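You operate a simulated robot arm through the tools that you are given. There is no shell and no other tool.

Carry out the task below with a simulated robot arm. There is one attempt and no reset: what you move stays moved.

TASK
Run the carriers up to the steel stop, then stop and latch the drive.
Fine: RUN and IN; black button once the three carriers touch, then the panel's red stop button.

Only the result counts: the job must be done as asked and must still hold three seconds after the hand-in. Knocking over, shifting, dropping, spilling or breaking anything else fails it.

THE ROBOT
A 7-joint arm with a two-finger parallel gripper, fixed in place. Base frame: the origin is on the floor under the middle of its stand, x ahead of it, y to its left, z up. Readings come in m, rad, newtons and seconds.
It reaches about 1.479 m from its shoulder. Its first joint turns from -2.897 to 2.897 rad. Payload 4.4 kg.
Tool frame: the origin (TCP) lies between the finger pads and is the grasp point; the fingertips stand 0.023 m ahead of it; z points along the fingers, y is the line along which they close. The gripper opens to 0.094 m. The fingers are 0.038 m wide and 0.01 m thick; the gripper's body (0.054 by 0.096 m) begins 0.039 m behind the TCP.
Orientation is told as [roll, pitch, yaw] about the base's x, y, z axes, in that order, counted from this pose: with the fingers straight down and closing along the base's y, the tool's x points along the base's -x, its y along +y and its z along -z.

THE INTERFACE
- The arm moves only by the tool send_rows. Its argument "targets" is a list of rows, each a list of 3 entries, a list of its own where there are three numbers: the shift along the tool's x, y, z in units of 40 mm (1.0 is 40 mm), then the turn, a rotation vector about the tool's x, y, z in units of 5 degrees (1.0 is 5 degrees), then the closure, from 0 (fully open) to 1 (shut). In form: [[[tx, ty, tz], [wx, wy, wz], grip], ...]. A call has 1 to 20 rows; each row shifts and turns the commanded pose from where the row before left it, along the tool's axes as they then stand. A call with a number of a shift or a turn outside -1 to 1 is refused whole. Each row takes 0.2 s and may step no farther than 0.05 m and 0.15 rad from the row before; otherwise, or with a gripper value out of range, the whole call is refused. Where a pose cannot be reached the arm comes as near as it can. A force on the tool above 50 N (or 10 N above the force at the start of the call, whichever is more), or a blocked arm, ends the call early, and 0.2 s more pass. Each finger travels about 0.072 m/s and halts on what it meets, pressing with about 24 N; the grip force reading is that of the motor and also rises with nothing between the fingers. The clock runs only during rows and for 0.2 s after the last one: add rows that do not move to give the fingers time. The reply holds the time, the measured pose of the TCP, the force on the tool along the base axes, the opening and the grip force, in the units named above and with some noise, with the torque about the TCP (base axes, N m) and any sound that the robot's microphone picked up.
- Cameras (640 x 400 px; columns grow to the right, rows downward): "scene" is fixed at [0.0504, -0.6513, 1.7263]; the picture's right is [-0.25, -0.97, 0.00], its down [-0.77, 0.20, -0.61] and it looks along [0.59, -0.15, -0.79] (base axes); focal length 214 px, centre (320, 200). "wrist" rides on the gripper at [0.086, 0.016, -0.075] in the tool frame; the picture's right is [-0.18, 0.98, 0.00], its down [-0.58, -0.11, -0.81] and it looks along [-0.79, -0.15, 0.59] (tool axes); focal length 243 px, centre (320, 200).
- camera(camera): a new picture of that camera. The clock stands still meanwhile.
- locate(camera, pixels): for up to 12 pixels [column, row] of the newest picture of that camera ("zoom" is the newest enlarged one), the place [x, y, z] in the base frame of the surface seen there, good to about 0.003 m. The clock stands still meanwhile.
- enlarge(camera, box): a new picture of the part [left, top, right, bottom] of that camera's present view, enlarged. The clock stands still meanwhile.
- sign_off(): hands the job in; it is judged then, once.

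Leave the gripper open and the arm clear of the work at the hand-in unless told otherwise.

The tools are called after "Request:" by a JSON object that holds its "api" and its "payload". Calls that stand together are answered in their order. send_rows: Moves the arm, as the interface text tells. Its arguments: {"type":"object","properties":{"targets":{"type":"array","items":{"type":"array"}}},"required":["targets"]} The other tools are called the same way: camera (camera) takes a picture; locate (camera, pixels) gives the place of the surface under pixels of a picture; enlarge (camera, box) takes an enlarged picture of a part of a camera's view; sign_off () hands the job in.

At the start:

```text
clock: 0.0
tool_pos: [0.6328, 0.1491, 1.545]
ee_rot: [-0.001, 0.001, -0.001]
wrist_force: [0.0, 0.4, 0.6]
moment: [-0.01, 0.03, 0.0]
finger_gap: 0.0941
finger_force: 0.0
```

scene: 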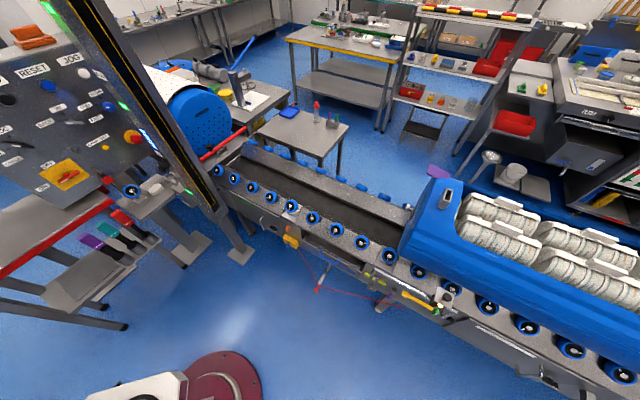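
wrist: 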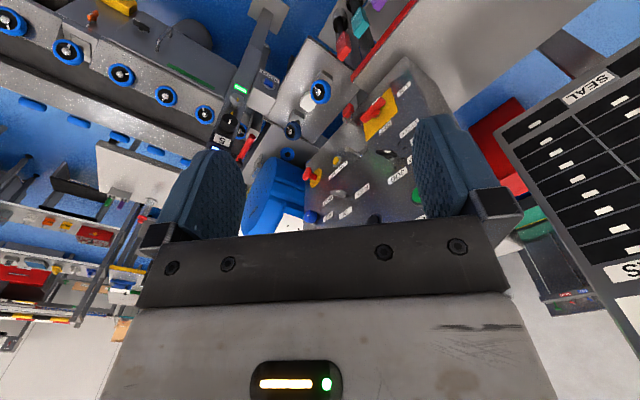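

I see a control panel at the left of the scene view, a roller conveyor with a blue carrier on the right. I start by enlarging the panel and the conveyor parts to read the labels.

Request:
{"api": "enlarge", "payload": {"camera": "scene", "box": [0, 40, 200, 240]}}

Request:
{"api": "enlarge", "payload": {"camera": "scene", "box": [200, 120, 460, 320]}}

Request:
{"api": "enlarge", "payload": {"camera": "wrist", "box": [200, 40, 460, 240]}}

```text
2.00 times, centred on (100, 140) of scene
```

zoom: 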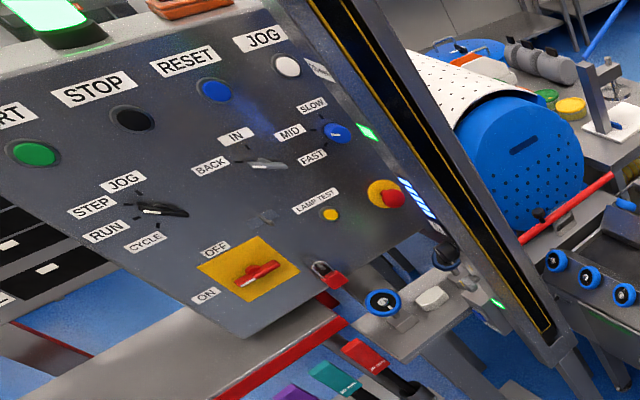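

```text
2.00 times, centred on (330, 220) of scene
```

zoom: 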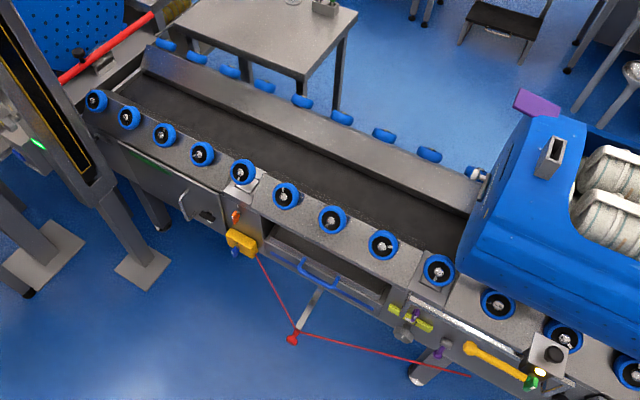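

```text
2.00 times, centred on (330, 140) of wrist
```

zoom: 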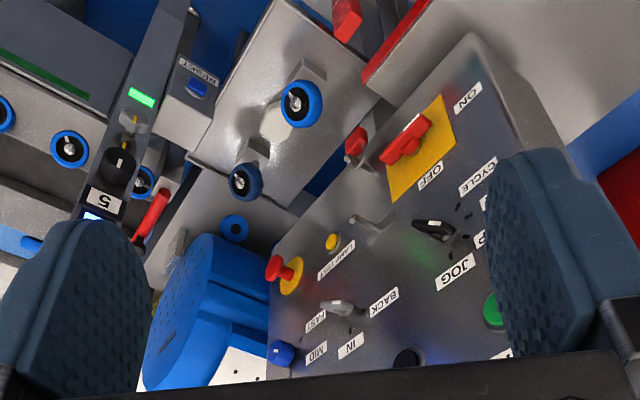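

The panel shows START (green), STOP (black), RESET, JOG, a mode selector, a direction selector, a speed selector, a red mushroom on a yellow collar, and an OFF/ON main switch. I enlarge more closely to read the switch positions and find the carriers and the steel stop.

Request:
{"api": "enlarge", "payload": {"camera": "scene", "box": [0, 50, 80, 130]}}

Request:
{"api": "enlarge", "payload": {"camera": "scene", "box": [20, 110, 110, 200]}}

Request:
{"api": "enlarge", "payload": {"camera": "scene", "box": [80, 70, 160, 150]}}

Request:
{"api": "enlarge", "payload": {"camera": "scene", "box": [380, 160, 640, 400]}}

Request:
{"api": "enlarge", "payload": {"camera": "scene", "box": [100, 140, 260, 270]}}

```text
5.00 times, centred on (40, 90) of scene
```

zoom: 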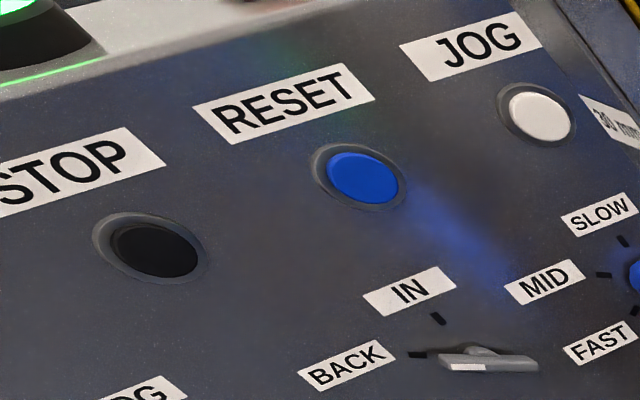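

```text
4.44 times, centred on (65, 155) of scene
```

zoom: 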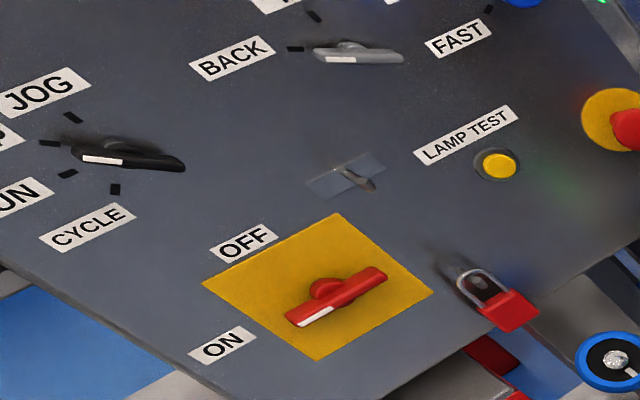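

```text
5.00 times, centred on (120, 110) of scene
```

zoom: 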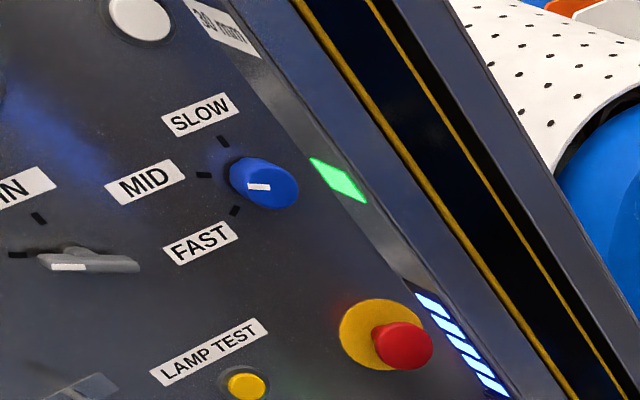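

```text
1.67 times, centred on (510, 280) of scene
```

zoom: 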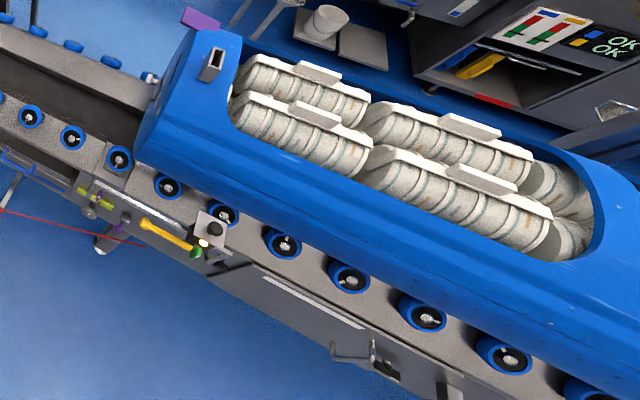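

```text
3.08 times, centred on (180, 205) of scene
```

zoom: 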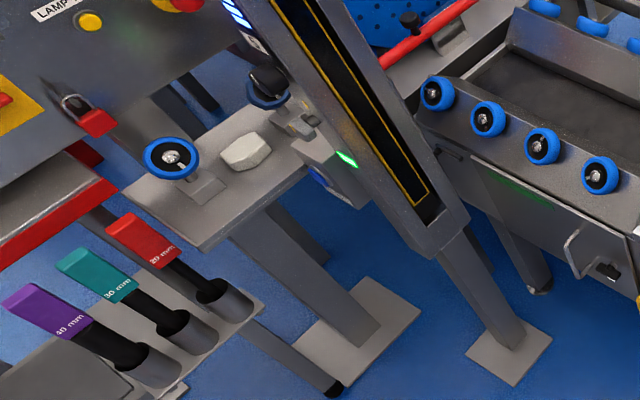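

The mode knob (black) points near STEP, the direction knob near BACK, and main switch pointer near ON. I locate the panel controls in the scene picture to get coordinates.

Request:
{"api": "camera", "payload": {"camera": "scene"}}

Request:
{"api": "enlarge", "payload": {"camera": "scene", "box": [0, 40, 160, 200]}}

```text
taken
```

scene: 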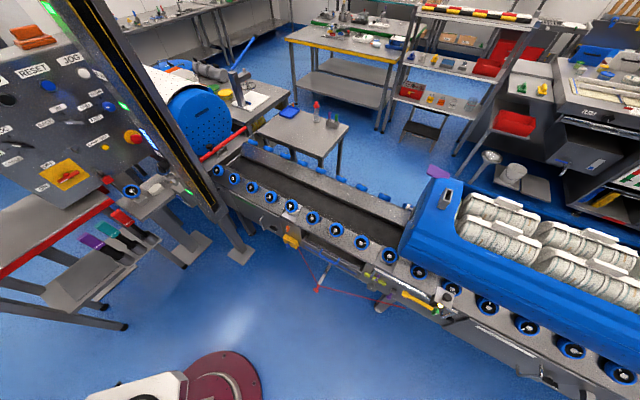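

```text
2.50 times, centred on (80, 120) of scene
```

zoom: 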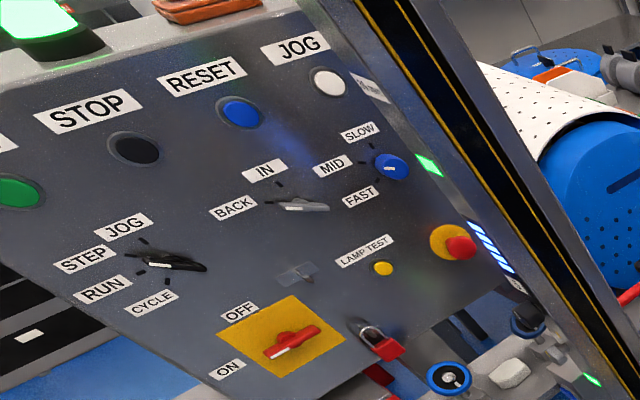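

I locate the panel controls on this 2.5x zoom: START (18,190), STOP (135,148), RESET (240,112), JOG button (328,82), mode knob (172,262), direction knob (300,204), speed knob (392,166), E-stop (462,247), main switch (290,345), lamp test (383,268).

Request:
{"api": "locate", "payload": {"camera": "zoom", "pixels": [[18, 190], [135, 150], [240, 112], [328, 82], [172, 262], [305, 205], [392, 166], [462, 247], [290, 345], [383, 268], [300, 273], [60, 220]]}}

Request:
{"api": "locate", "payload": {"camera": "scene", "pixels": [[215, 200], [330, 240], [440, 310], [415, 230], [447, 205], [600, 380], [300, 175], [200, 130], [180, 230], [120, 25], [500, 210], [600, 245]]}}

```text
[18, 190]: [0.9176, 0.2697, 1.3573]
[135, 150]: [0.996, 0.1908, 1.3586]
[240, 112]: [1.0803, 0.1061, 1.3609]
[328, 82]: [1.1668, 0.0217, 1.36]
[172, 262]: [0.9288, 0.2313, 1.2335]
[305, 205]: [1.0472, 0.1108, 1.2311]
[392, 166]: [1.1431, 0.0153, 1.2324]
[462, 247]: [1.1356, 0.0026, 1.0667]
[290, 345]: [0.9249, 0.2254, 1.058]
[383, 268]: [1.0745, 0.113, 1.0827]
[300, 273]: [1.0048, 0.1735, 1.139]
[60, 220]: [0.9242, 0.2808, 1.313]
```

```text
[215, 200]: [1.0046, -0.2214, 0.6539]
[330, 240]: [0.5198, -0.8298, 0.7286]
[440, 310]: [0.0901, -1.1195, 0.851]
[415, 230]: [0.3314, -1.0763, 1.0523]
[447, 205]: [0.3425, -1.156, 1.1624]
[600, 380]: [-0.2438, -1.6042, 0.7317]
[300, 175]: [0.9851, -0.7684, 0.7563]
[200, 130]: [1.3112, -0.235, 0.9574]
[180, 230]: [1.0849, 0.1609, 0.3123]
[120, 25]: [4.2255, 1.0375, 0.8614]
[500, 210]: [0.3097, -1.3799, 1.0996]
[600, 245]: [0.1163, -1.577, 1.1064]
```

The panel is a vertical plane with normal about (-1,-1,0)/√2, x+y≈1.19. Now I need to find the three carriers and the steel stop; I enlarge other parts of both views.

Request:
{"api": "enlarge", "payload": {"camera": "scene", "box": [440, 0, 640, 130]}}

Request:
{"api": "enlarge", "payload": {"camera": "scene", "box": [130, 0, 330, 125]}}

Request:
{"api": "enlarge", "payload": {"camera": "wrist", "box": [0, 0, 240, 150]}}

Request:
{"api": "enlarge", "payload": {"camera": "wrist", "box": [400, 0, 640, 150]}}

Request:
{"api": "enlarge", "payload": {"camera": "scene", "box": [360, 240, 480, 340]}}

Request:
{"api": "enlarge", "payload": {"camera": "scene", "box": [180, 90, 420, 240]}}

```text
3.08 times, centred on (540, 65) of scene
```

zoom: 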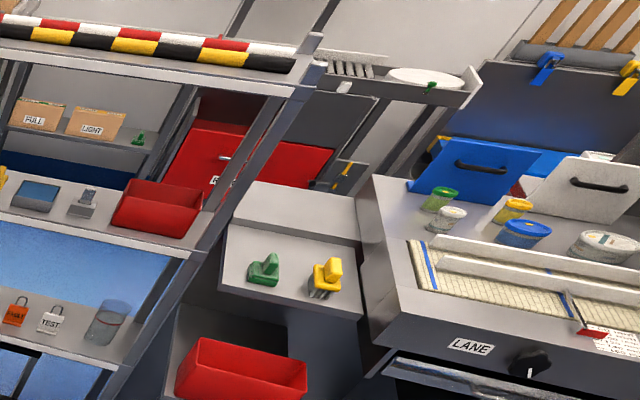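

```text
3.20 times, centred on (230, 62) of scene
```

zoom: 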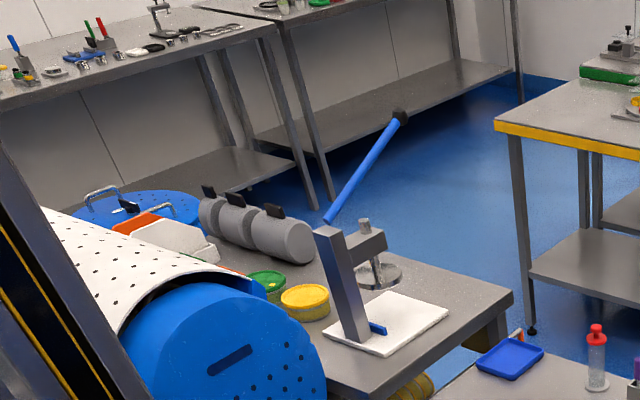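

```text
2.67 times, centred on (120, 75) of wrist
```

zoom: 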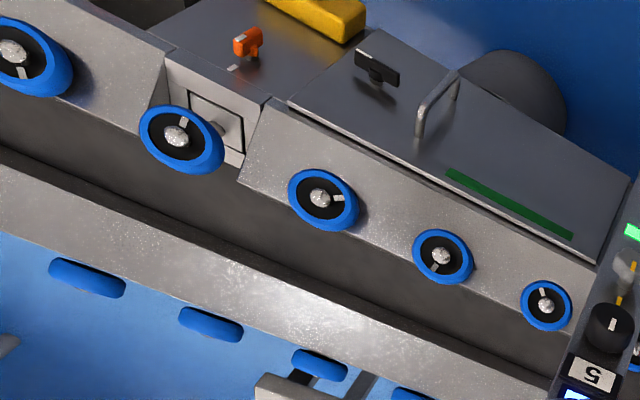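

```text
2.67 times, centred on (520, 75) of wrist
```

zoom: 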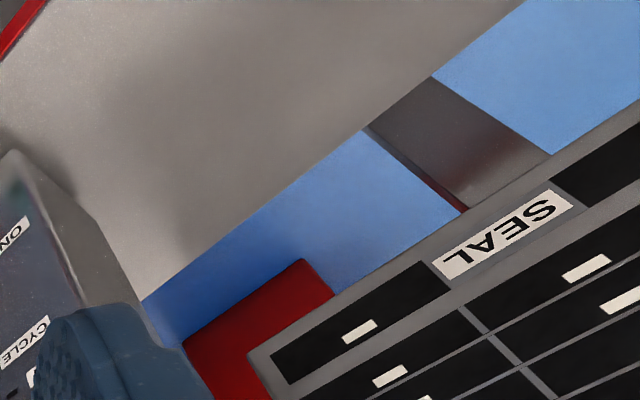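

```text
4.00 times, centred on (420, 290) of scene
```

zoom: 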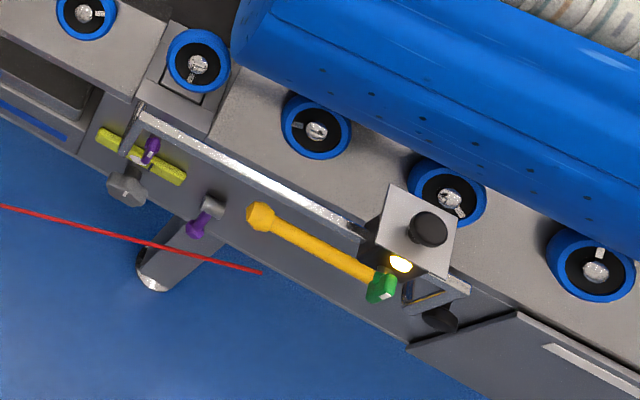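

```text
2.67 times, centred on (300, 165) of scene
```

zoom: 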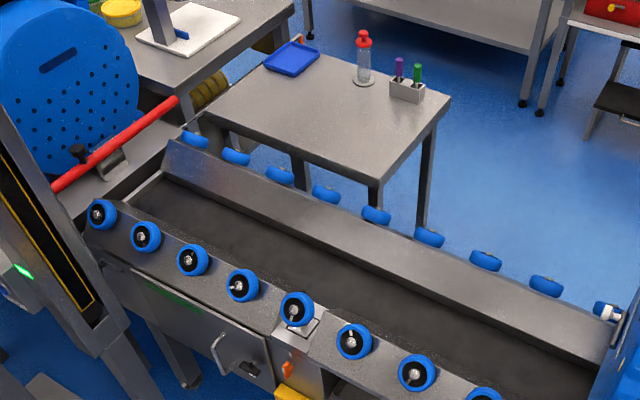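

The conveyor looks like a lane on wheels; the blue carrier sits at the right. I cannot see three carriers from here, so I yaw the wrist camera toward the conveyor (-y side) in place, with gripper open, to survey.

Request:
{"api": "send_rows", "payload": {"targets": [[[0, 0, 0], [0, 0, 1], 0], [[0, 0, 0], [0, 0, 1], 0], [[0, 0, 0], [0, 0, 1], 0], [[0, 0, 0], [0, 0, 1], 0], [[0, 0, 0], [0, 0, 1], 0], [[0, 0, 0], [0, 0, 1], 0], [[0, 0, 0], [0, 0, 1], 0], [[0, 0, 0], [0, 0, 1], 0], [[0, 0, 0], [0, 0, 1], 0], [[0, 0, 0], [0, 0, 1], 0], [[0, 0, 0], [0, 0, 1], 0], [[0, 0, 0], [0, 0, 1], 0]]}}

```text
clock: 2.6
tool_pos: [0.6338, 0.1512, 1.5455]
ee_rot: [0.0, 0.001, -1.051]
wrist_force: [0.3, 0.4, -0.1]
moment: [-0.02, 0.0, 0.01]
finger_gap: 0.0939
finger_force: 0.0
```

The wrist has yawed -60°. I take a wrist picture.

Request:
{"api": "camera", "payload": {"camera": "wrist"}}

```text
taken
```

wrist: 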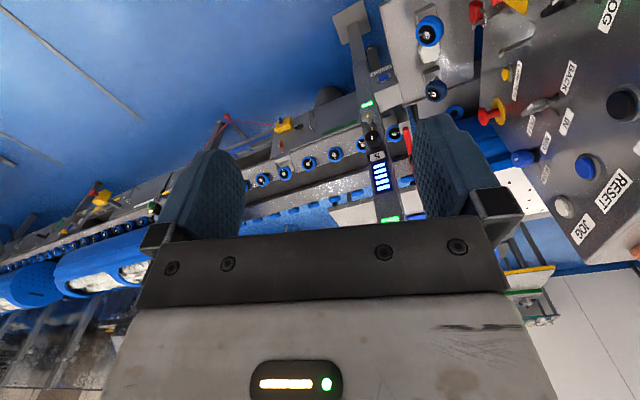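

I can see the carriers trailing to the left: one at (100,265), another at (20,285). I yaw further to see all of them.

Request:
{"api": "send_rows", "payload": {"targets": [[[0, 0, 0], [0, 0, 1], 0], [[0, 0, 0], [0, 0, 1], 0], [[0, 0, 0], [0, 0, 1], 0], [[0, 0, 0], [0, 0, 1], 0], [[0, 0, 0], [0, 0, 1], 0], [[0, 0, 0], [0, 0, 1], 0], [[0, 0, 0], [0, 0, 1], 0], [[0, 0, 0], [0, 0, 1], 0], [[0, 0, 0], [0, 0, 1], 0], [[0, 0, 0], [0, 0, 1], 0], [[0, 0, 0], [0, 0, 1], 0], [[0, 0, 0], [0, 0, 1], 0]]}}

Request:
{"api": "camera", "payload": {"camera": "wrist"}}

```text
clock: 5.2
tool_pos: [0.6327, 0.1494, 1.5444]
ee_rot: [-0.001, -0.001, -2.096]
wrist_force: [0.0, -0.2, -1.0]
moment: [0.01, -0.01, -0.01]
finger_gap: 0.0938
finger_force: 0.0
```

```text
taken
```

wrist: 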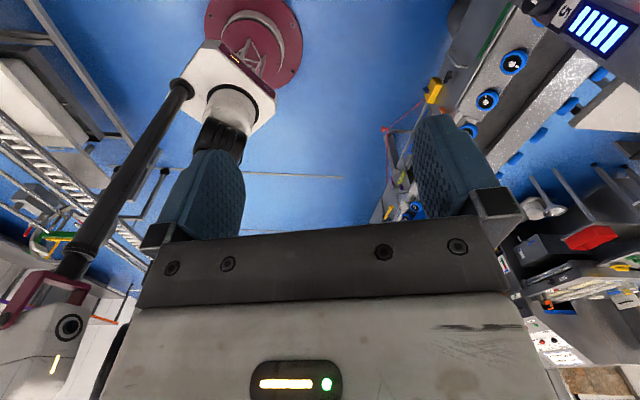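

The gripper hides the lane here. I yaw back 30° to about -90° and look again.

Request:
{"api": "send_rows", "payload": {"targets": [[[0, 0, 0], [0, 0, -1], 0], [[0, 0, 0], [0, 0, -1], 0], [[0, 0, 0], [0, 0, -1], 0], [[0, 0, 0], [0, 0, -1], 0], [[0, 0, 0], [0, 0, -1], 0], [[0, 0, 0], [0, 0, -1], 0], [[0, 0, 0], [0, 0, -1], 0], [[0, 0, 0], [0, 0, -1], 0], [[0, 0, 0], [0, 0, -1], 0]]}}

Request:
{"api": "camera", "payload": {"camera": "wrist"}}

Request:
{"api": "enlarge", "payload": {"camera": "wrist", "box": [0, 150, 200, 350]}}

```text
clock: 7.2
tool_pos: [0.632, 0.15, 1.5445]
ee_rot: [-0.001, -0.001, -1.306]
wrist_force: [0.0, 0.1, 0.2]
moment: [0.03, 0.02, 0.0]
finger_gap: 0.0941
finger_force: 0.1
```

```text
taken
```

wrist: 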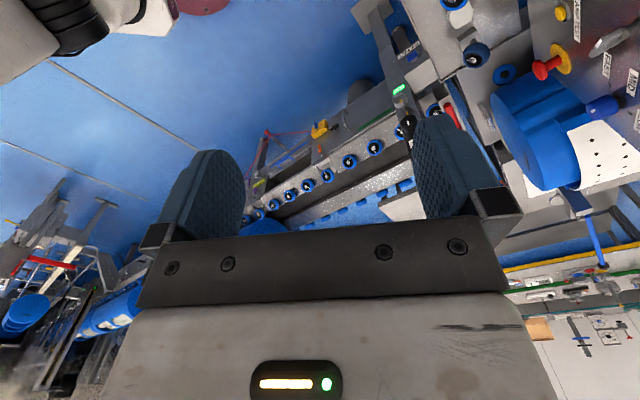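

```text
2.00 times, centred on (100, 250) of wrist
```

zoom: 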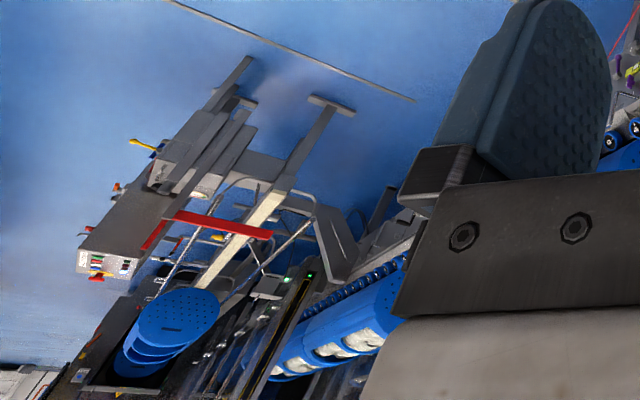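

The line is long, with carriers in the distance at (100,310). I pitch the tool 45° upward (fingers toward the lane) so the lane moves into the clear upper half of the picture.

Request:
{"api": "send_rows", "payload": {"targets": [[[0, 0, 0], [0, -1, 0], 0], [[0, 0, 0], [0, -1, 0], 0], [[0, 0, 0], [0, -1, 0], 0], [[0, 0, 0], [0, -1, 0], 0], [[0, 0, 0], [0, -1, 0], 0], [[0, 0, 0], [0, -1, 0], 0], [[0, 0, 0], [0, -1, 0], 0], [[0, 0, 0], [0, -1, 0], 0], [[0, 0, 0], [0, -1, 0], 0]]}}

Request:
{"api": "camera", "payload": {"camera": "wrist"}}

```text
clock: 9.2
tool_pos: [0.6331, 0.151, 1.5455]
ee_rot: [0.001, -0.787, -1.311]
wrist_force: [-0.2, 0.4, 0.0]
moment: [-0.02, 0.01, 0.01]
finger_gap: 0.0938
finger_force: 0.0
```

```text
taken
```

wrist: 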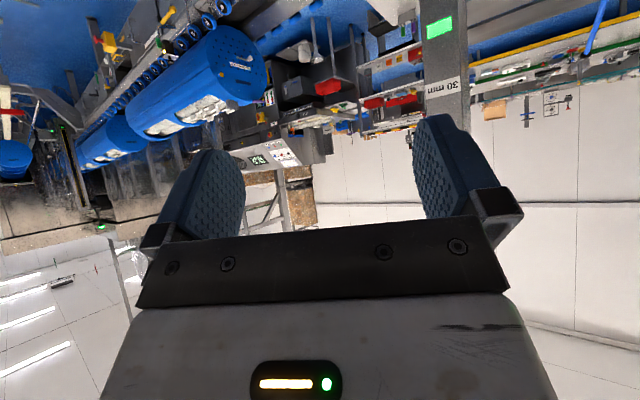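

Now I see the carriers (upside-down picture): one at (200,80), the next at (105,145). I enlarge this and locate them.

Request:
{"api": "enlarge", "payload": {"camera": "wrist", "box": [0, 0, 300, 230]}}

Request:
{"api": "enlarge", "payload": {"camera": "wrist", "box": [40, 80, 200, 200]}}

Request:
{"api": "locate", "payload": {"camera": "wrist", "pixels": [[235, 65], [200, 50], [140, 110], [125, 130], [100, 140], [85, 155], [250, 90], [70, 150], [15, 155], [65, 180], [440, 60]]}}

```text
1.74 times, centred on (150, 115) of wrist
```

zoom: 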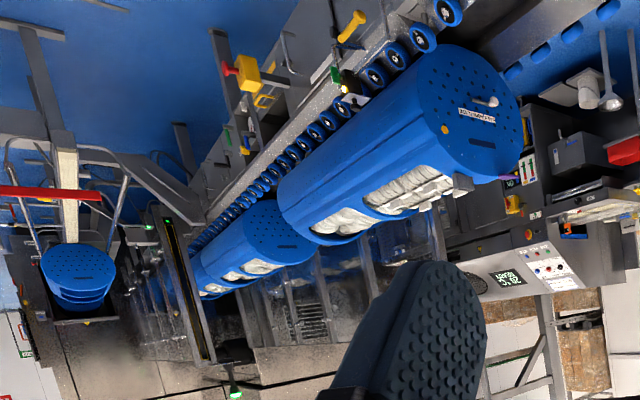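

```text
3.33 times, centred on (120, 140) of wrist
```

zoom: 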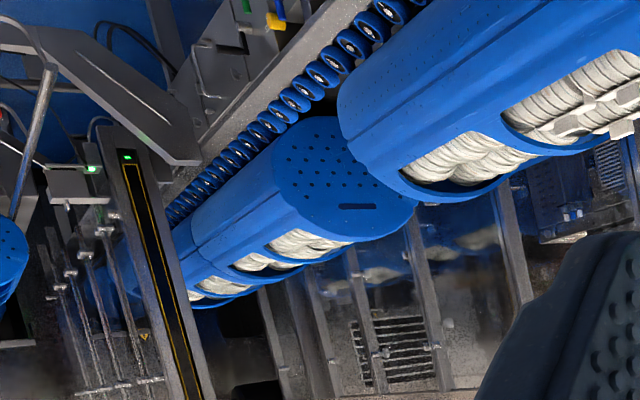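

```text
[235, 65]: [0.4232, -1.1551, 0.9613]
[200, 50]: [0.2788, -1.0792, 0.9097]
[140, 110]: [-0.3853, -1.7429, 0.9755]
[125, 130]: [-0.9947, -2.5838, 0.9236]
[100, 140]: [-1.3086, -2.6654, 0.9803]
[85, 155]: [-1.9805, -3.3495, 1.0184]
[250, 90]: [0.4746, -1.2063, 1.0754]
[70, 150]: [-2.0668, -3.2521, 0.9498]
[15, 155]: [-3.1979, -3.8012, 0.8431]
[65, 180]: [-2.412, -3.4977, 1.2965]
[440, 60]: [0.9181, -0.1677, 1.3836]
```

The line runs along (1,1)/√2; first carrier front face is near (0.45,-1.18). A blue drum stands beyond the lane end at (1.31,-0.24). I now locate more on the zoomed view of the carriers to measure the gaps, then look at the lane's end.

Request:
{"api": "locate", "payload": {"camera": "zoom", "pixels": [[345, 120], [400, 190], [280, 170], [330, 220], [195, 225], [185, 245], [120, 270], [490, 40], [300, 280], [130, 200]]}}

Request:
{"api": "enlarge", "payload": {"camera": "scene", "box": [170, 80, 290, 200]}}

```text
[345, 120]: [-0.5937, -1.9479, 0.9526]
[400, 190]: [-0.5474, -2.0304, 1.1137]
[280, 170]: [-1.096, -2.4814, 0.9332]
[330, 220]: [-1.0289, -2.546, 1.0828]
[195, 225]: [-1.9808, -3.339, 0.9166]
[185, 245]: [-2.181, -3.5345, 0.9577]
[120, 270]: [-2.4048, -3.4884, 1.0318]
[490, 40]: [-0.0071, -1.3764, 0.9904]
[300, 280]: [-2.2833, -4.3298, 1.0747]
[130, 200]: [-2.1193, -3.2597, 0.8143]
```

```text
3.33 times, centred on (230, 140) of scene
```

zoom: 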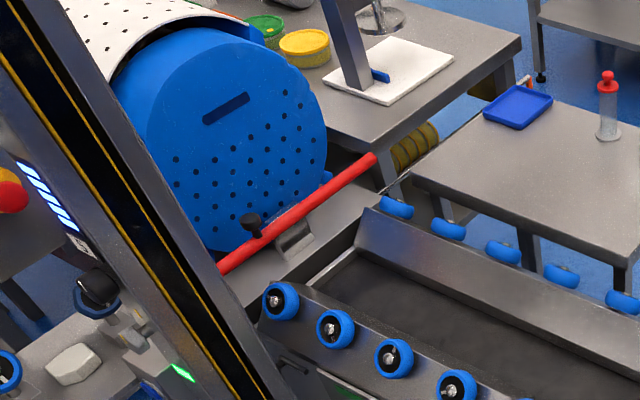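

The first carrier spans s≈-0.52 to -1.81 along the line, the second starts at s≈-2.53, so there is a gap of ~0.7 m; the third sits just behind the second. I enlarge the far part of the lane in the wrist view to check the third carrier and the far end.

Request:
{"api": "enlarge", "payload": {"camera": "wrist", "box": [60, 120, 140, 180]}}

Request:
{"api": "enlarge", "payload": {"camera": "wrist", "box": [150, 0, 280, 100]}}

Request:
{"api": "enlarge", "payload": {"camera": "wrist", "box": [0, 60, 110, 200]}}

```text
6.67 times, centred on (100, 150) of wrist
```

zoom: 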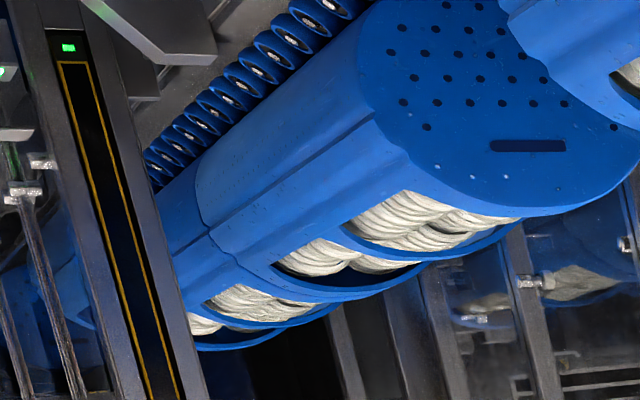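

```text
4.00 times, centred on (215, 50) of wrist
```

zoom: 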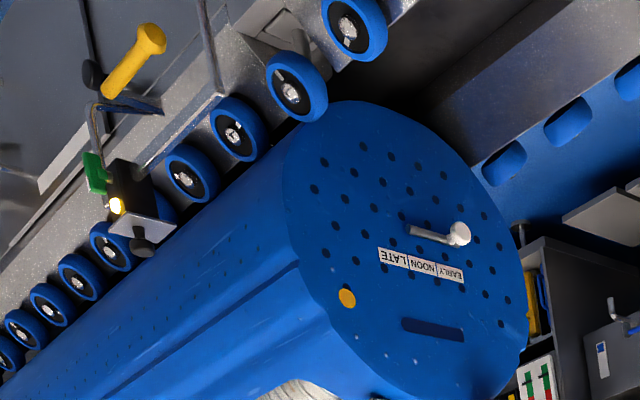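

```text
2.86 times, centred on (55, 130) of wrist
```

zoom: 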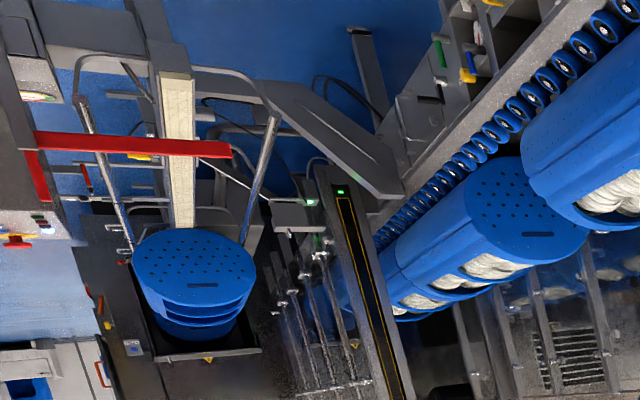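

Second and third carriers stand nearly nose to tail; the first is ~0.7 m ahead. Next I turn to face the panel: yaw about the base vertical by ~+120° at the present 45° pitch (tool rotvec -x,-z together), TCP staying at (0.633,0.151,1.545), well clear of the panel (≈0.29 m).

Request:
{"api": "send_rows", "payload": {"targets": [[[0, 0, 0], [-1, 0, -1], 0], [[0, 0, 0], [-1, 0, -1], 0], [[0, 0, 0], [-1, 0, -1], 0], [[0, 0, 0], [-1, 0, -1], 0], [[0, 0, 0], [-1, 0, -1], 0], [[0, 0, 0], [-1, 0, -1], 0], [[0, 0, 0], [-1, 0, -1], 0], [[0, 0, 0], [-1, 0, -1], 0]]}}

Request:
{"api": "camera", "payload": {"camera": "wrist"}}

```text
clock: 11.0
tool_pos: [0.6333, 0.1496, 1.5445]
ee_rot: [0.0, -0.785, -0.32]
wrist_force: [0.3, -0.4, 0.8]
moment: [-0.02, 0.02, -0.01]
finger_gap: 0.0938
finger_force: 0.0
```

```text
taken
```

wrist: 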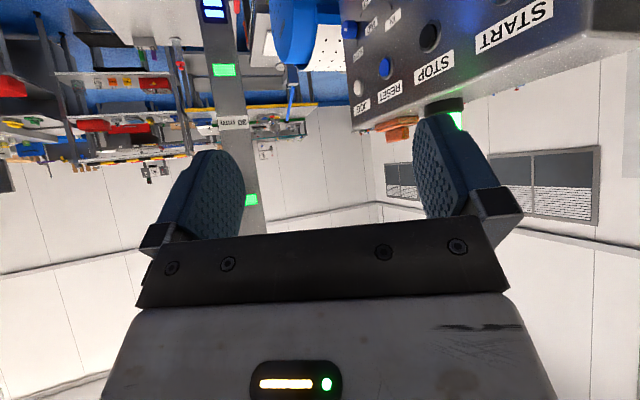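

The view is as expected with the panel at upper right. I continue with 9 more yaw rows to reach yaw≈+45°, then 9 pitch rows to bring the fingers horizontal toward the panel.

Request:
{"api": "send_rows", "payload": {"targets": [[[0, 0, 0], [-1, 0, -1], 0], [[0, 0, 0], [-1, 0, -1], 0], [[0, 0, 0], [-1, 0, -1], 0], [[0, 0, 0], [-1, 0, -1], 0], [[0, 0, 0], [-1, 0, -1], 0], [[0, 0, 0], [-1, 0, -1], 0], [[0, 0, 0], [-1, 0, -1], 0], [[0, 0, 0], [-1, 0, -1], 0], [[0, 0, 0], [-0.95, 0, -0.95], 0], [[0, 0, 0], [0, -1, 0], 0], [[0, 0, 0], [0, -1, 0], 0], [[0, 0, 0], [0, -1, 0], 0], [[0, 0, 0], [0, -1, 0], 0], [[0, 0, 0], [0, -1, 0], 0], [[0, 0, 0], [0, -1, 0], 0], [[0, 0, 0], [0, -1, 0], 0], [[0, 0, 0], [0, -1, 0], 0], [[0, 0, 0], [0, -1, 0], 0]]}}

Request:
{"api": "camera", "payload": {"camera": "wrist"}}

```text
clock: 14.8
tool_pos: [0.6337, 0.1485, 1.5455]
ee_rot: [-2.86, -1.568, -2.642]
wrist_force: [-1.1, 0.0, -0.3]
moment: [0.0, -0.01, 0.01]
finger_gap: 0.0938
finger_force: 0.0
```

```text
taken
```

wrist: 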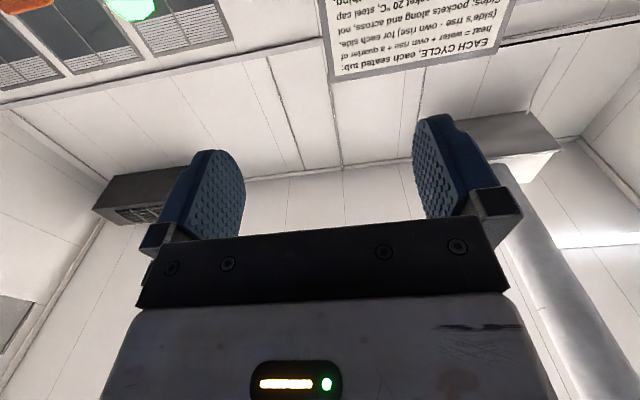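

Fingers are now horizontal, pointing at the panel. To get accurate knob positions I take fresh 5x zooms of the mode and direction knobs from the scene camera and locate their ends.

Request:
{"api": "enlarge", "payload": {"camera": "scene", "box": [30, 120, 94, 160]}}

Request:
{"api": "locate", "payload": {"camera": "zoom", "pixels": [[180, 200], [240, 210], [300, 222], [330, 225], [270, 195], [270, 235], [140, 165], [90, 180], [140, 240], [230, 270], [200, 140], [400, 250]]}}

```text
10.00 times, centred on (62, 140) of scene
```

zoom: 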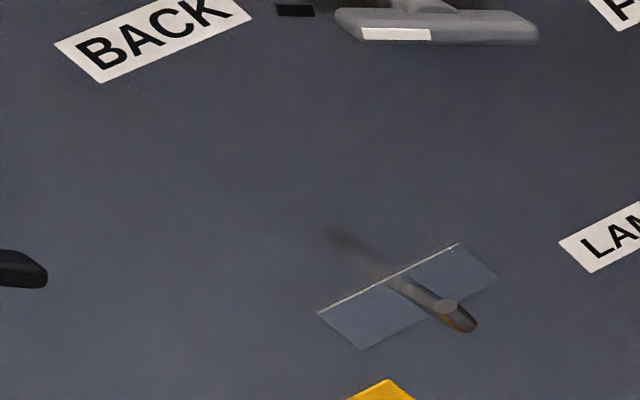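

```text
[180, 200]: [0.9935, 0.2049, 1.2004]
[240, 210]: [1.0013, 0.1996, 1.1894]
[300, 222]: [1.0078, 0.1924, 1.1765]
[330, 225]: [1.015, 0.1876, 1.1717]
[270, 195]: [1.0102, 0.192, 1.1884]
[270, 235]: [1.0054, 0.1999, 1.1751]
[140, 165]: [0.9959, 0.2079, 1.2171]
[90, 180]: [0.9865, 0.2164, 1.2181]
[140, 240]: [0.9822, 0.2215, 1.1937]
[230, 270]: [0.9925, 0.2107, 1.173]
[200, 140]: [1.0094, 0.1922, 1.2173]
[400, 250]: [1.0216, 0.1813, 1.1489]
```

That window was off; I re-zoom on the mode knob around scene (42,142) and the direction knob at (73,122).

Request:
{"api": "enlarge", "payload": {"camera": "scene", "box": [10, 115, 74, 155]}}

Request:
{"api": "locate", "payload": {"camera": "zoom", "pixels": [[180, 270], [215, 270], [250, 285], [200, 225], [160, 190], [105, 240], [140, 310], [245, 345], [225, 250], [130, 275], [270, 230]]}}

Request:
{"api": "enlarge", "payload": {"camera": "scene", "box": [45, 98, 109, 138]}}

Request:
{"api": "locate", "payload": {"camera": "zoom", "pixels": [[200, 240], [240, 248], [300, 245], [370, 250], [280, 220], [145, 230], [190, 155], [260, 205], [560, 190]]}}

```text
10.00 times, centred on (42, 135) of scene
```

zoom: 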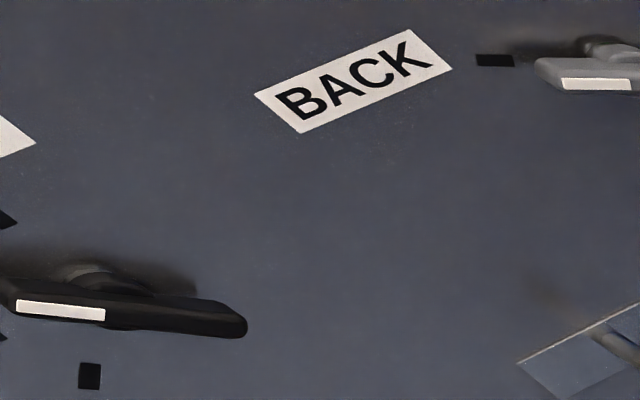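

```text
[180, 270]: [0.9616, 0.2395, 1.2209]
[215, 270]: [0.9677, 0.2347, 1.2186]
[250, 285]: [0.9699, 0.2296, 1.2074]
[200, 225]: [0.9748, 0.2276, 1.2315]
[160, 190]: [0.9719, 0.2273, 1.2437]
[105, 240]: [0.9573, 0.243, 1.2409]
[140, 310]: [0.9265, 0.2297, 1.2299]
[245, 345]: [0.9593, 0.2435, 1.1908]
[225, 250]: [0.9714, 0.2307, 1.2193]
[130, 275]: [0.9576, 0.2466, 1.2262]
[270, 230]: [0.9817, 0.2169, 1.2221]
```

```text
10.00 times, centred on (77, 118) of scene
```

zoom: 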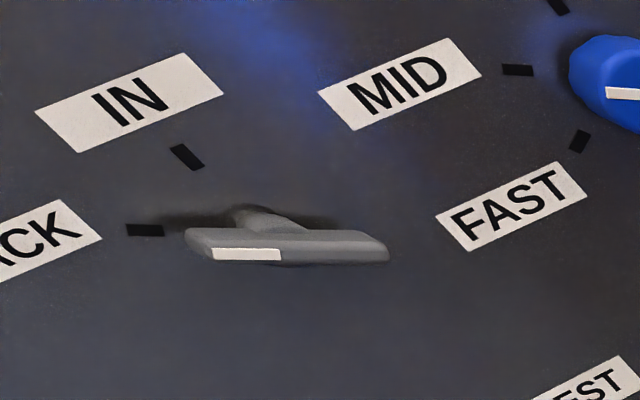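

```text
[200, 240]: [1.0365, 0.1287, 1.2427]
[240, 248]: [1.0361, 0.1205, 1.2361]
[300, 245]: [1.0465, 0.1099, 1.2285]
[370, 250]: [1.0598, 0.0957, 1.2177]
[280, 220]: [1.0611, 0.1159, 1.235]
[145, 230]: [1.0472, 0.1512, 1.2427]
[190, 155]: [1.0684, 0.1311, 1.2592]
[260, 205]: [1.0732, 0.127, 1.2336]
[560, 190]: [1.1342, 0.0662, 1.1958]
```

The direction knob is a bar on a stem: center ≈ t 0.662, z 1.230, pointing ~60° left of up (BACK); IN tick is straight up. Now the same zoom for the mode knob.

Request:
{"api": "enlarge", "payload": {"camera": "scene", "box": [4, 122, 68, 162]}}

Request:
{"api": "locate", "payload": {"camera": "zoom", "pixels": [[65, 225], [100, 235], [160, 240], [220, 250], [290, 260], [160, 205], [110, 140], [60, 195], [95, 265], [150, 305]]}}

Request:
{"api": "enlarge", "payload": {"camera": "scene", "box": [110, 115, 158, 145]}}

Request:
{"api": "locate", "payload": {"camera": "zoom", "pixels": [[300, 270], [340, 290], [380, 300], [340, 240], [260, 230], [320, 340]]}}

Request:
{"api": "enlarge", "payload": {"camera": "scene", "box": [0, 80, 48, 110]}}

Request:
{"api": "locate", "payload": {"camera": "zoom", "pixels": [[20, 440], [80, 250], [100, 260], [60, 270], [90, 220], [130, 280]]}}

```text
10.00 times, centred on (36, 142) of scene
```

zoom: 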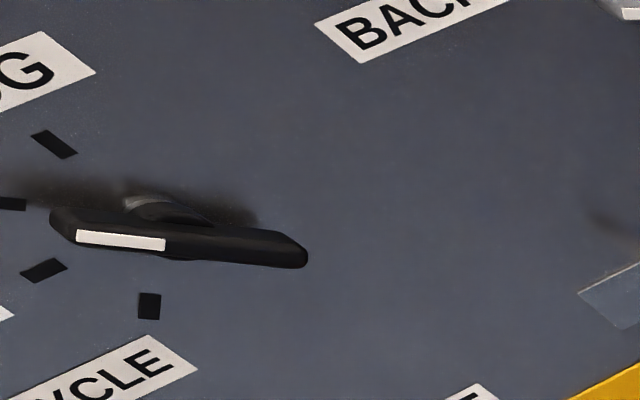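

```text
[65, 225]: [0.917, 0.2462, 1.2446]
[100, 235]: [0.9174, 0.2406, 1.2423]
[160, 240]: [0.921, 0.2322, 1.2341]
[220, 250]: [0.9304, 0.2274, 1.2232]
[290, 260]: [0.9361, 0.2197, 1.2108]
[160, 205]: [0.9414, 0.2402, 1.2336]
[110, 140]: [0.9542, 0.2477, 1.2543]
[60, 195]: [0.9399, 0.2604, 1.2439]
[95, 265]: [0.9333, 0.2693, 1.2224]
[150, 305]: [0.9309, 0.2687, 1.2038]
```

```text
13.33 times, centred on (134, 130) of scene
```

zoom: 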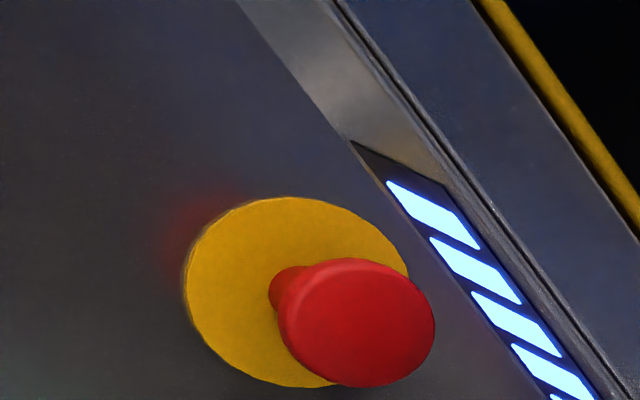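

```text
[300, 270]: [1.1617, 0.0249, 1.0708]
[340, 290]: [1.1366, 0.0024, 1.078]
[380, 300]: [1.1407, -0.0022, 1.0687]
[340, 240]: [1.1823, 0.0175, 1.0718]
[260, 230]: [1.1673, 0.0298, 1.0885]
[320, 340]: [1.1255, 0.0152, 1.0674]
```

```text
13.33 times, centred on (24, 95) of scene
```

zoom: 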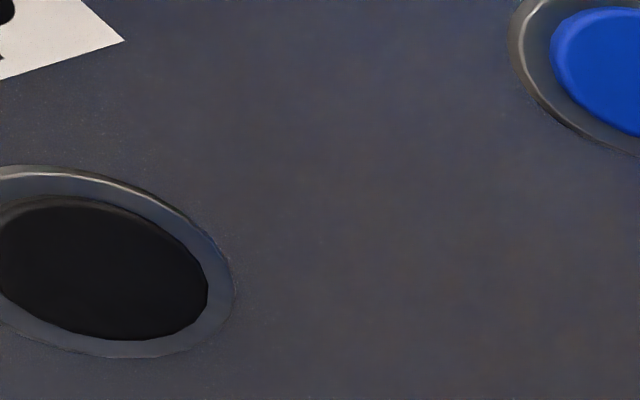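

```text
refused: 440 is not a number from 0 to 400
```

Mode knob: center t≈0.4905, z≈1.2277, at STEP (45° left of up); RUN is 45° further counterclockwise (9 o'clock). Now I check ticks, the E-stop center and the guard post's location since it stands before the E-stop.

Request:
{"api": "enlarge", "payload": {"camera": "scene", "box": [4, 122, 68, 162]}}

Request:
{"api": "locate", "payload": {"camera": "zoom", "pixels": [[43, 270], [54, 144], [10, 204], [150, 305]]}}

Request:
{"api": "enlarge", "payload": {"camera": "scene", "box": [110, 115, 158, 145]}}

Request:
{"api": "locate", "payload": {"camera": "zoom", "pixels": [[357, 322], [295, 320], [425, 320], [357, 268], [357, 380], [295, 205], [200, 290]]}}

Request:
{"api": "locate", "payload": {"camera": "scene", "pixels": [[90, 10], [70, 10], [130, 60], [110, 60], [160, 100], [140, 100], [190, 150], [170, 150], [215, 190], [240, 250], [205, 245], [150, 190]]}}

```text
10.00 times, centred on (36, 142) of scene
```

zoom: 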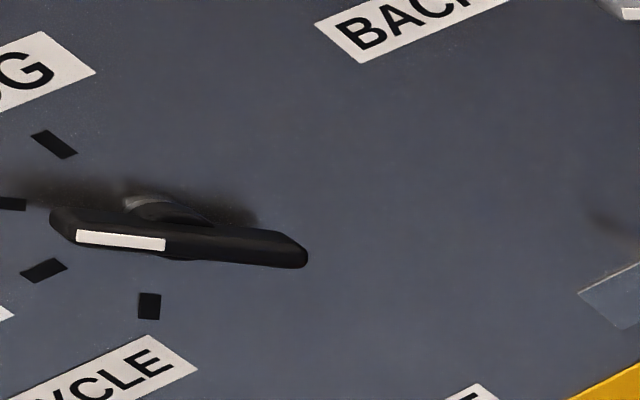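

```text
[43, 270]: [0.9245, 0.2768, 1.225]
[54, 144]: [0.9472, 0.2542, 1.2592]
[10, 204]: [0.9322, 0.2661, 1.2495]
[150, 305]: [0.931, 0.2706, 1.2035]
```

```text
13.33 times, centred on (134, 130) of scene
```

zoom: 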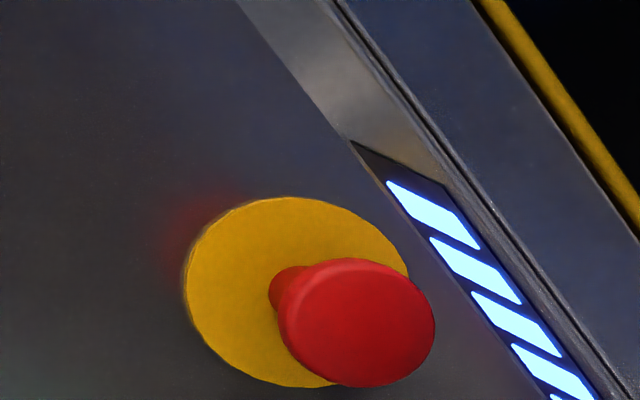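

```text
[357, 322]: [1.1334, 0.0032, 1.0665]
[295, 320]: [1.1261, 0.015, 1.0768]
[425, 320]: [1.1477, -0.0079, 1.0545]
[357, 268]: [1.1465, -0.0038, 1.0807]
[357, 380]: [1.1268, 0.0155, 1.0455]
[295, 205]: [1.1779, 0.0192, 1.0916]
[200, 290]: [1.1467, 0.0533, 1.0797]
```

```text
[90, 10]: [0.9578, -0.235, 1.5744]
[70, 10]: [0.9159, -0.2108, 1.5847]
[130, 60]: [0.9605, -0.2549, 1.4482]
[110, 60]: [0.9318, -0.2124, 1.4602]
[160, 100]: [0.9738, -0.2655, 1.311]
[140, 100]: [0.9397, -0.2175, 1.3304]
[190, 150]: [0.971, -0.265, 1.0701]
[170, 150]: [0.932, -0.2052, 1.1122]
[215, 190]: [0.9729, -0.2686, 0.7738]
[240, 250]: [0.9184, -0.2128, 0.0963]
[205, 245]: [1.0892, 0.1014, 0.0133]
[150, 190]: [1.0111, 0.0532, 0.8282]
```

RUN tick is straight left of the mode knob center (t 0.4905, z 1.2255); direction knob center (t 0.662, z 1.226), BACK 60° left of up, IN straight up. The guard post is at t 0.77–0.88, s 0.50–0.57, so I'll approach the E-stop obliquely later. Now I move down/right to stand in front of the mode knob at s≈0.65, then roll the gripper -45° to match its bar.

Request:
{"api": "send_rows", "payload": {"targets": [[[0.8, -0.37, 0], [0, 0, 0], 0.2], [[0.8, -0.37, 0], [0, 0, 0], 0.3], [[0.8, -0.37, 0], [0, 0, 0], 0.4], [[0.8, -0.37, 0], [0, 0, 0], 0.45], [[0.8, -0.37, 0], [0, 0, 0], 0.45], [[0.8, -0.37, 0], [0, 0, 0], 0.45], [[0.8, -0.37, 0], [0, 0, 0], 0.45], [[0.8, -0.37, 0], [0, 0, 0], 0.45], [[0.8, -0.37, 0], [0, 0, 0], 0.45], [[0.8, -0.37, 0], [0, 0, 0], 0.45]]}}

Request:
{"api": "camera", "payload": {"camera": "wrist"}}

```text
clock: 17.0
tool_pos: [0.7367, 0.0439, 1.2253]
ee_rot: [-2.526, -1.571, -2.974]
wrist_force: [0.3, 0.0, -0.3]
moment: [-0.03, 0.01, -0.03]
finger_gap: 0.0515
finger_force: 0.3
```

```text
taken
```

wrist: 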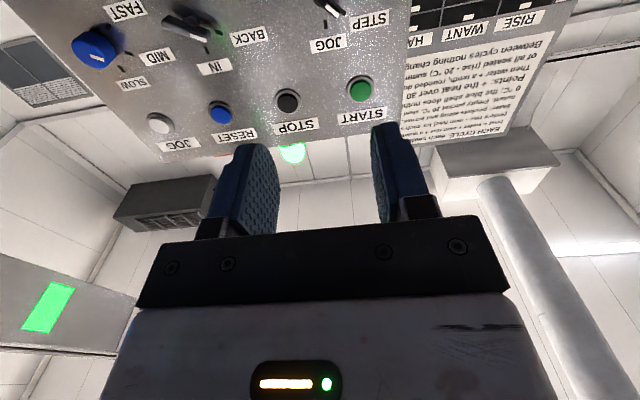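

TCP is at s 0.552, t 0.490, z 1.225 — aligned with the mode knob. I roll -45° while advancing 0.108 m to s≈0.66.

Request:
{"api": "send_rows", "payload": {"targets": [[[0, 0, 0.3], [0, 0, -1], 0.45], [[0, 0, 0.3], [0, 0, -1], 0.45], [[0, 0, 0.3], [0, 0, -1], 0.45], [[0, 0, 0.3], [0, 0, -1], 0.45], [[0, 0, 0.3], [0, 0, -1], 0.45], [[0, 0, 0.3], [0, 0, -1], 0.45], [[0, 0, 0.3], [0, 0, -1], 0.45], [[0, 0, 0.3], [0, 0, -1], 0.45], [[0, 0, 0.3], [0, 0, -1], 0.45]]}}

Request:
{"api": "camera", "payload": {"camera": "wrist"}}

```text
clock: 19.0
tool_pos: [0.8158, 0.1194, 1.2257]
ee_rot: [-1.57, -0.783, 2.356]
wrist_force: [0.1, -0.6, -1.1]
moment: [-0.01, 0.01, 0.0]
finger_gap: 0.0516
finger_force: 0.1
```

```text
taken
```

wrist: 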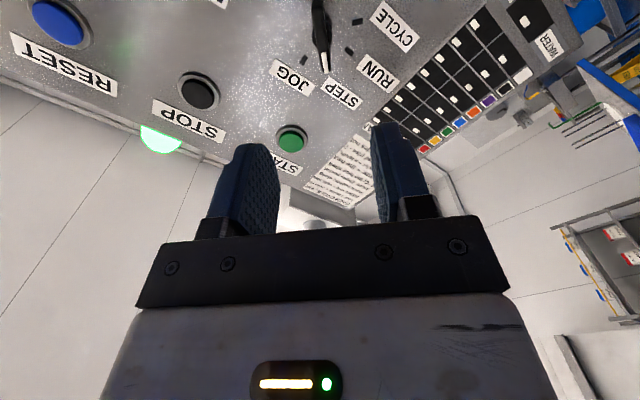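

The mode knob bar appears at (322,35), vertical in the picture and centered between the fingers, pointing at STEP. I advance 0.11 m along the tool axis so the tips stop ~2 cm short of the knob, then look.

Request:
{"api": "send_rows", "payload": {"targets": [[[0, 0, 0.5], [0, 0, 0], 0.45], [[0, 0, 0.5], [0, 0, 0], 0.45], [[0, 0, 0.5], [0, 0, 0], 0.45], [[0, 0, 0.5], [0, 0, 0], 0.45], [[0, 0, 0.5], [0, 0, 0], 0.45], [[0, 0, 0.25], [0, 0, 0], 0.45]]}}

Request:
{"api": "camera", "payload": {"camera": "wrist"}}

Request:
{"api": "enlarge", "payload": {"camera": "wrist", "box": [220, 40, 420, 240]}}

```text
clock: 20.4
tool_pos: [0.8929, 0.1984, 1.2236]
ee_rot: [-1.572, -0.786, 2.352]
wrist_force: [-0.9, 0.4, 1.0]
moment: [0.01, 0.0, 0.02]
finger_gap: 0.0517
finger_force: 0.0
```

```text
taken
```

wrist: 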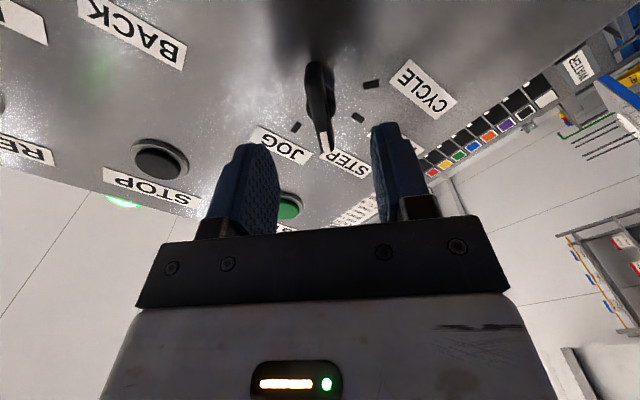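

```text
2.00 times, centred on (320, 140) of wrist
```

zoom: 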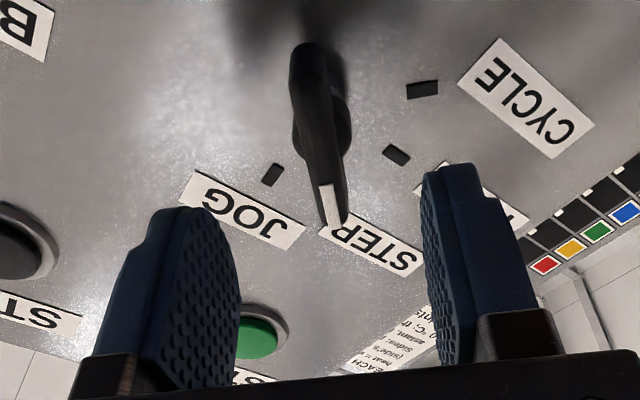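

The bar is between the fingers. I verify its position with wrist-camera locates along the bar (zoom pixels) before closing in.

Request:
{"api": "locate", "payload": {"camera": "zoom", "pixels": [[305, 55], [315, 120], [325, 190], [335, 215], [345, 120], [420, 90], [397, 155], [273, 174], [250, 70]]}}

```text
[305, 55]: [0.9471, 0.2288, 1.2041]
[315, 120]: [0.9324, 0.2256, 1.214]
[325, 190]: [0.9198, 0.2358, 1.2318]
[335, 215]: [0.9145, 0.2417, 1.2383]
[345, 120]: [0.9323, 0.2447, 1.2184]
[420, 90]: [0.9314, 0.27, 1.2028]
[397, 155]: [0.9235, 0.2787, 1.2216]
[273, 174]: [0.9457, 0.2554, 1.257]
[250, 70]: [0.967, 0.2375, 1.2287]
```

Bar and ticks agree with the plan within 3 mm. I advance 40 mm so the tips straddle the bar (≈1.2 cm off the panel), then close on it.

Request:
{"api": "send_rows", "payload": {"targets": [[[0, 0, 0.35], [0, 0, 0], 0.45], [[0, 0, 0.35], [0, 0, 0], 0.45], [[0, 0, 0.3], [0, 0, 0], 0.45], [[0, 0, 0], [0, 0, 0], 0.45]]}}

Request:
{"api": "enlarge", "payload": {"camera": "wrist", "box": [220, 40, 420, 240]}}

```text
clock: 21.4
tool_pos: [0.9208, 0.2262, 1.2258]
ee_rot: [-1.572, -0.786, 2.354]
wrist_force: [0.3, -0.3, -0.9]
moment: [0.02, -0.02, 0.03]
finger_gap: 0.0517
finger_force: 0.1
```

```text
2.00 times, centred on (320, 140) of wrist
```

zoom: 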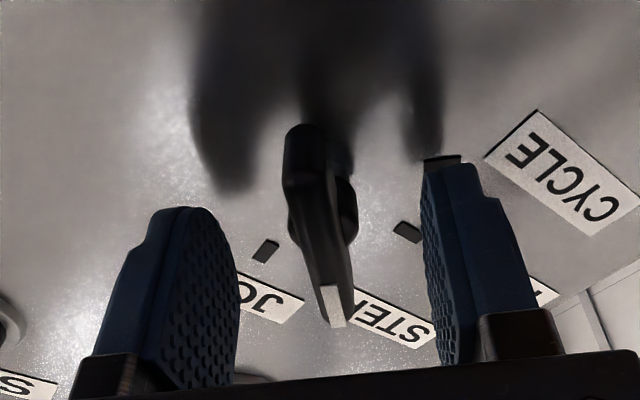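

The bar lies between the pads. I close the gripper with stationary rows.

Request:
{"api": "send_rows", "payload": {"targets": [[[0, 0, 0], [0, 0, 0], 0.7], [[0, 0, 0], [0, 0, 0], 1], [[0, 0, 0], [0, 0, 0], 1], [[0, 0, 0], [0, 0, 0], 1]]}}

Request:
{"api": "enlarge", "payload": {"camera": "wrist", "box": [220, 40, 420, 240]}}

```text
clock: 22.4
tool_pos: [0.9207, 0.2273, 1.2252]
ee_rot: [-1.568, -0.785, 2.354]
wrist_force: [-16.4, 7.5, -8.4]
moment: [-0.02, 0.04, 0.65]
finger_gap: 0.0189
finger_force: 45.0
```

```text
2.00 times, centred on (320, 140) of wrist
```

zoom: 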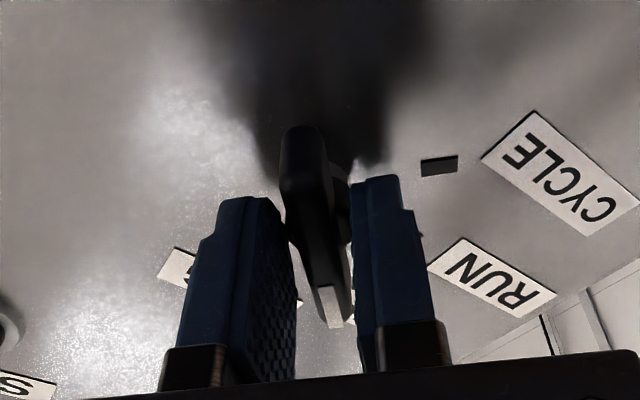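

The gripper holds the bar (gap 18.9 mm), with ~18 N side load along +y of the tool, so I'm slightly off-center. I nudge +1.5 mm along tool y to relieve it.

Request:
{"api": "send_rows", "payload": {"targets": [[[0, 0.04, 0], [0, 0, 0], 1], [[0, 0, 0], [0, 0, 0], 1]]}}

```text
clock: 23.0
tool_pos: [0.9205, 0.2283, 1.2239]
ee_rot: [-1.571, -0.785, 2.356]
wrist_force: [25.8, 17.6, 2.9]
moment: [-0.23, 0.23, -0.32]
finger_gap: 0.0186
finger_force: 45.1
```

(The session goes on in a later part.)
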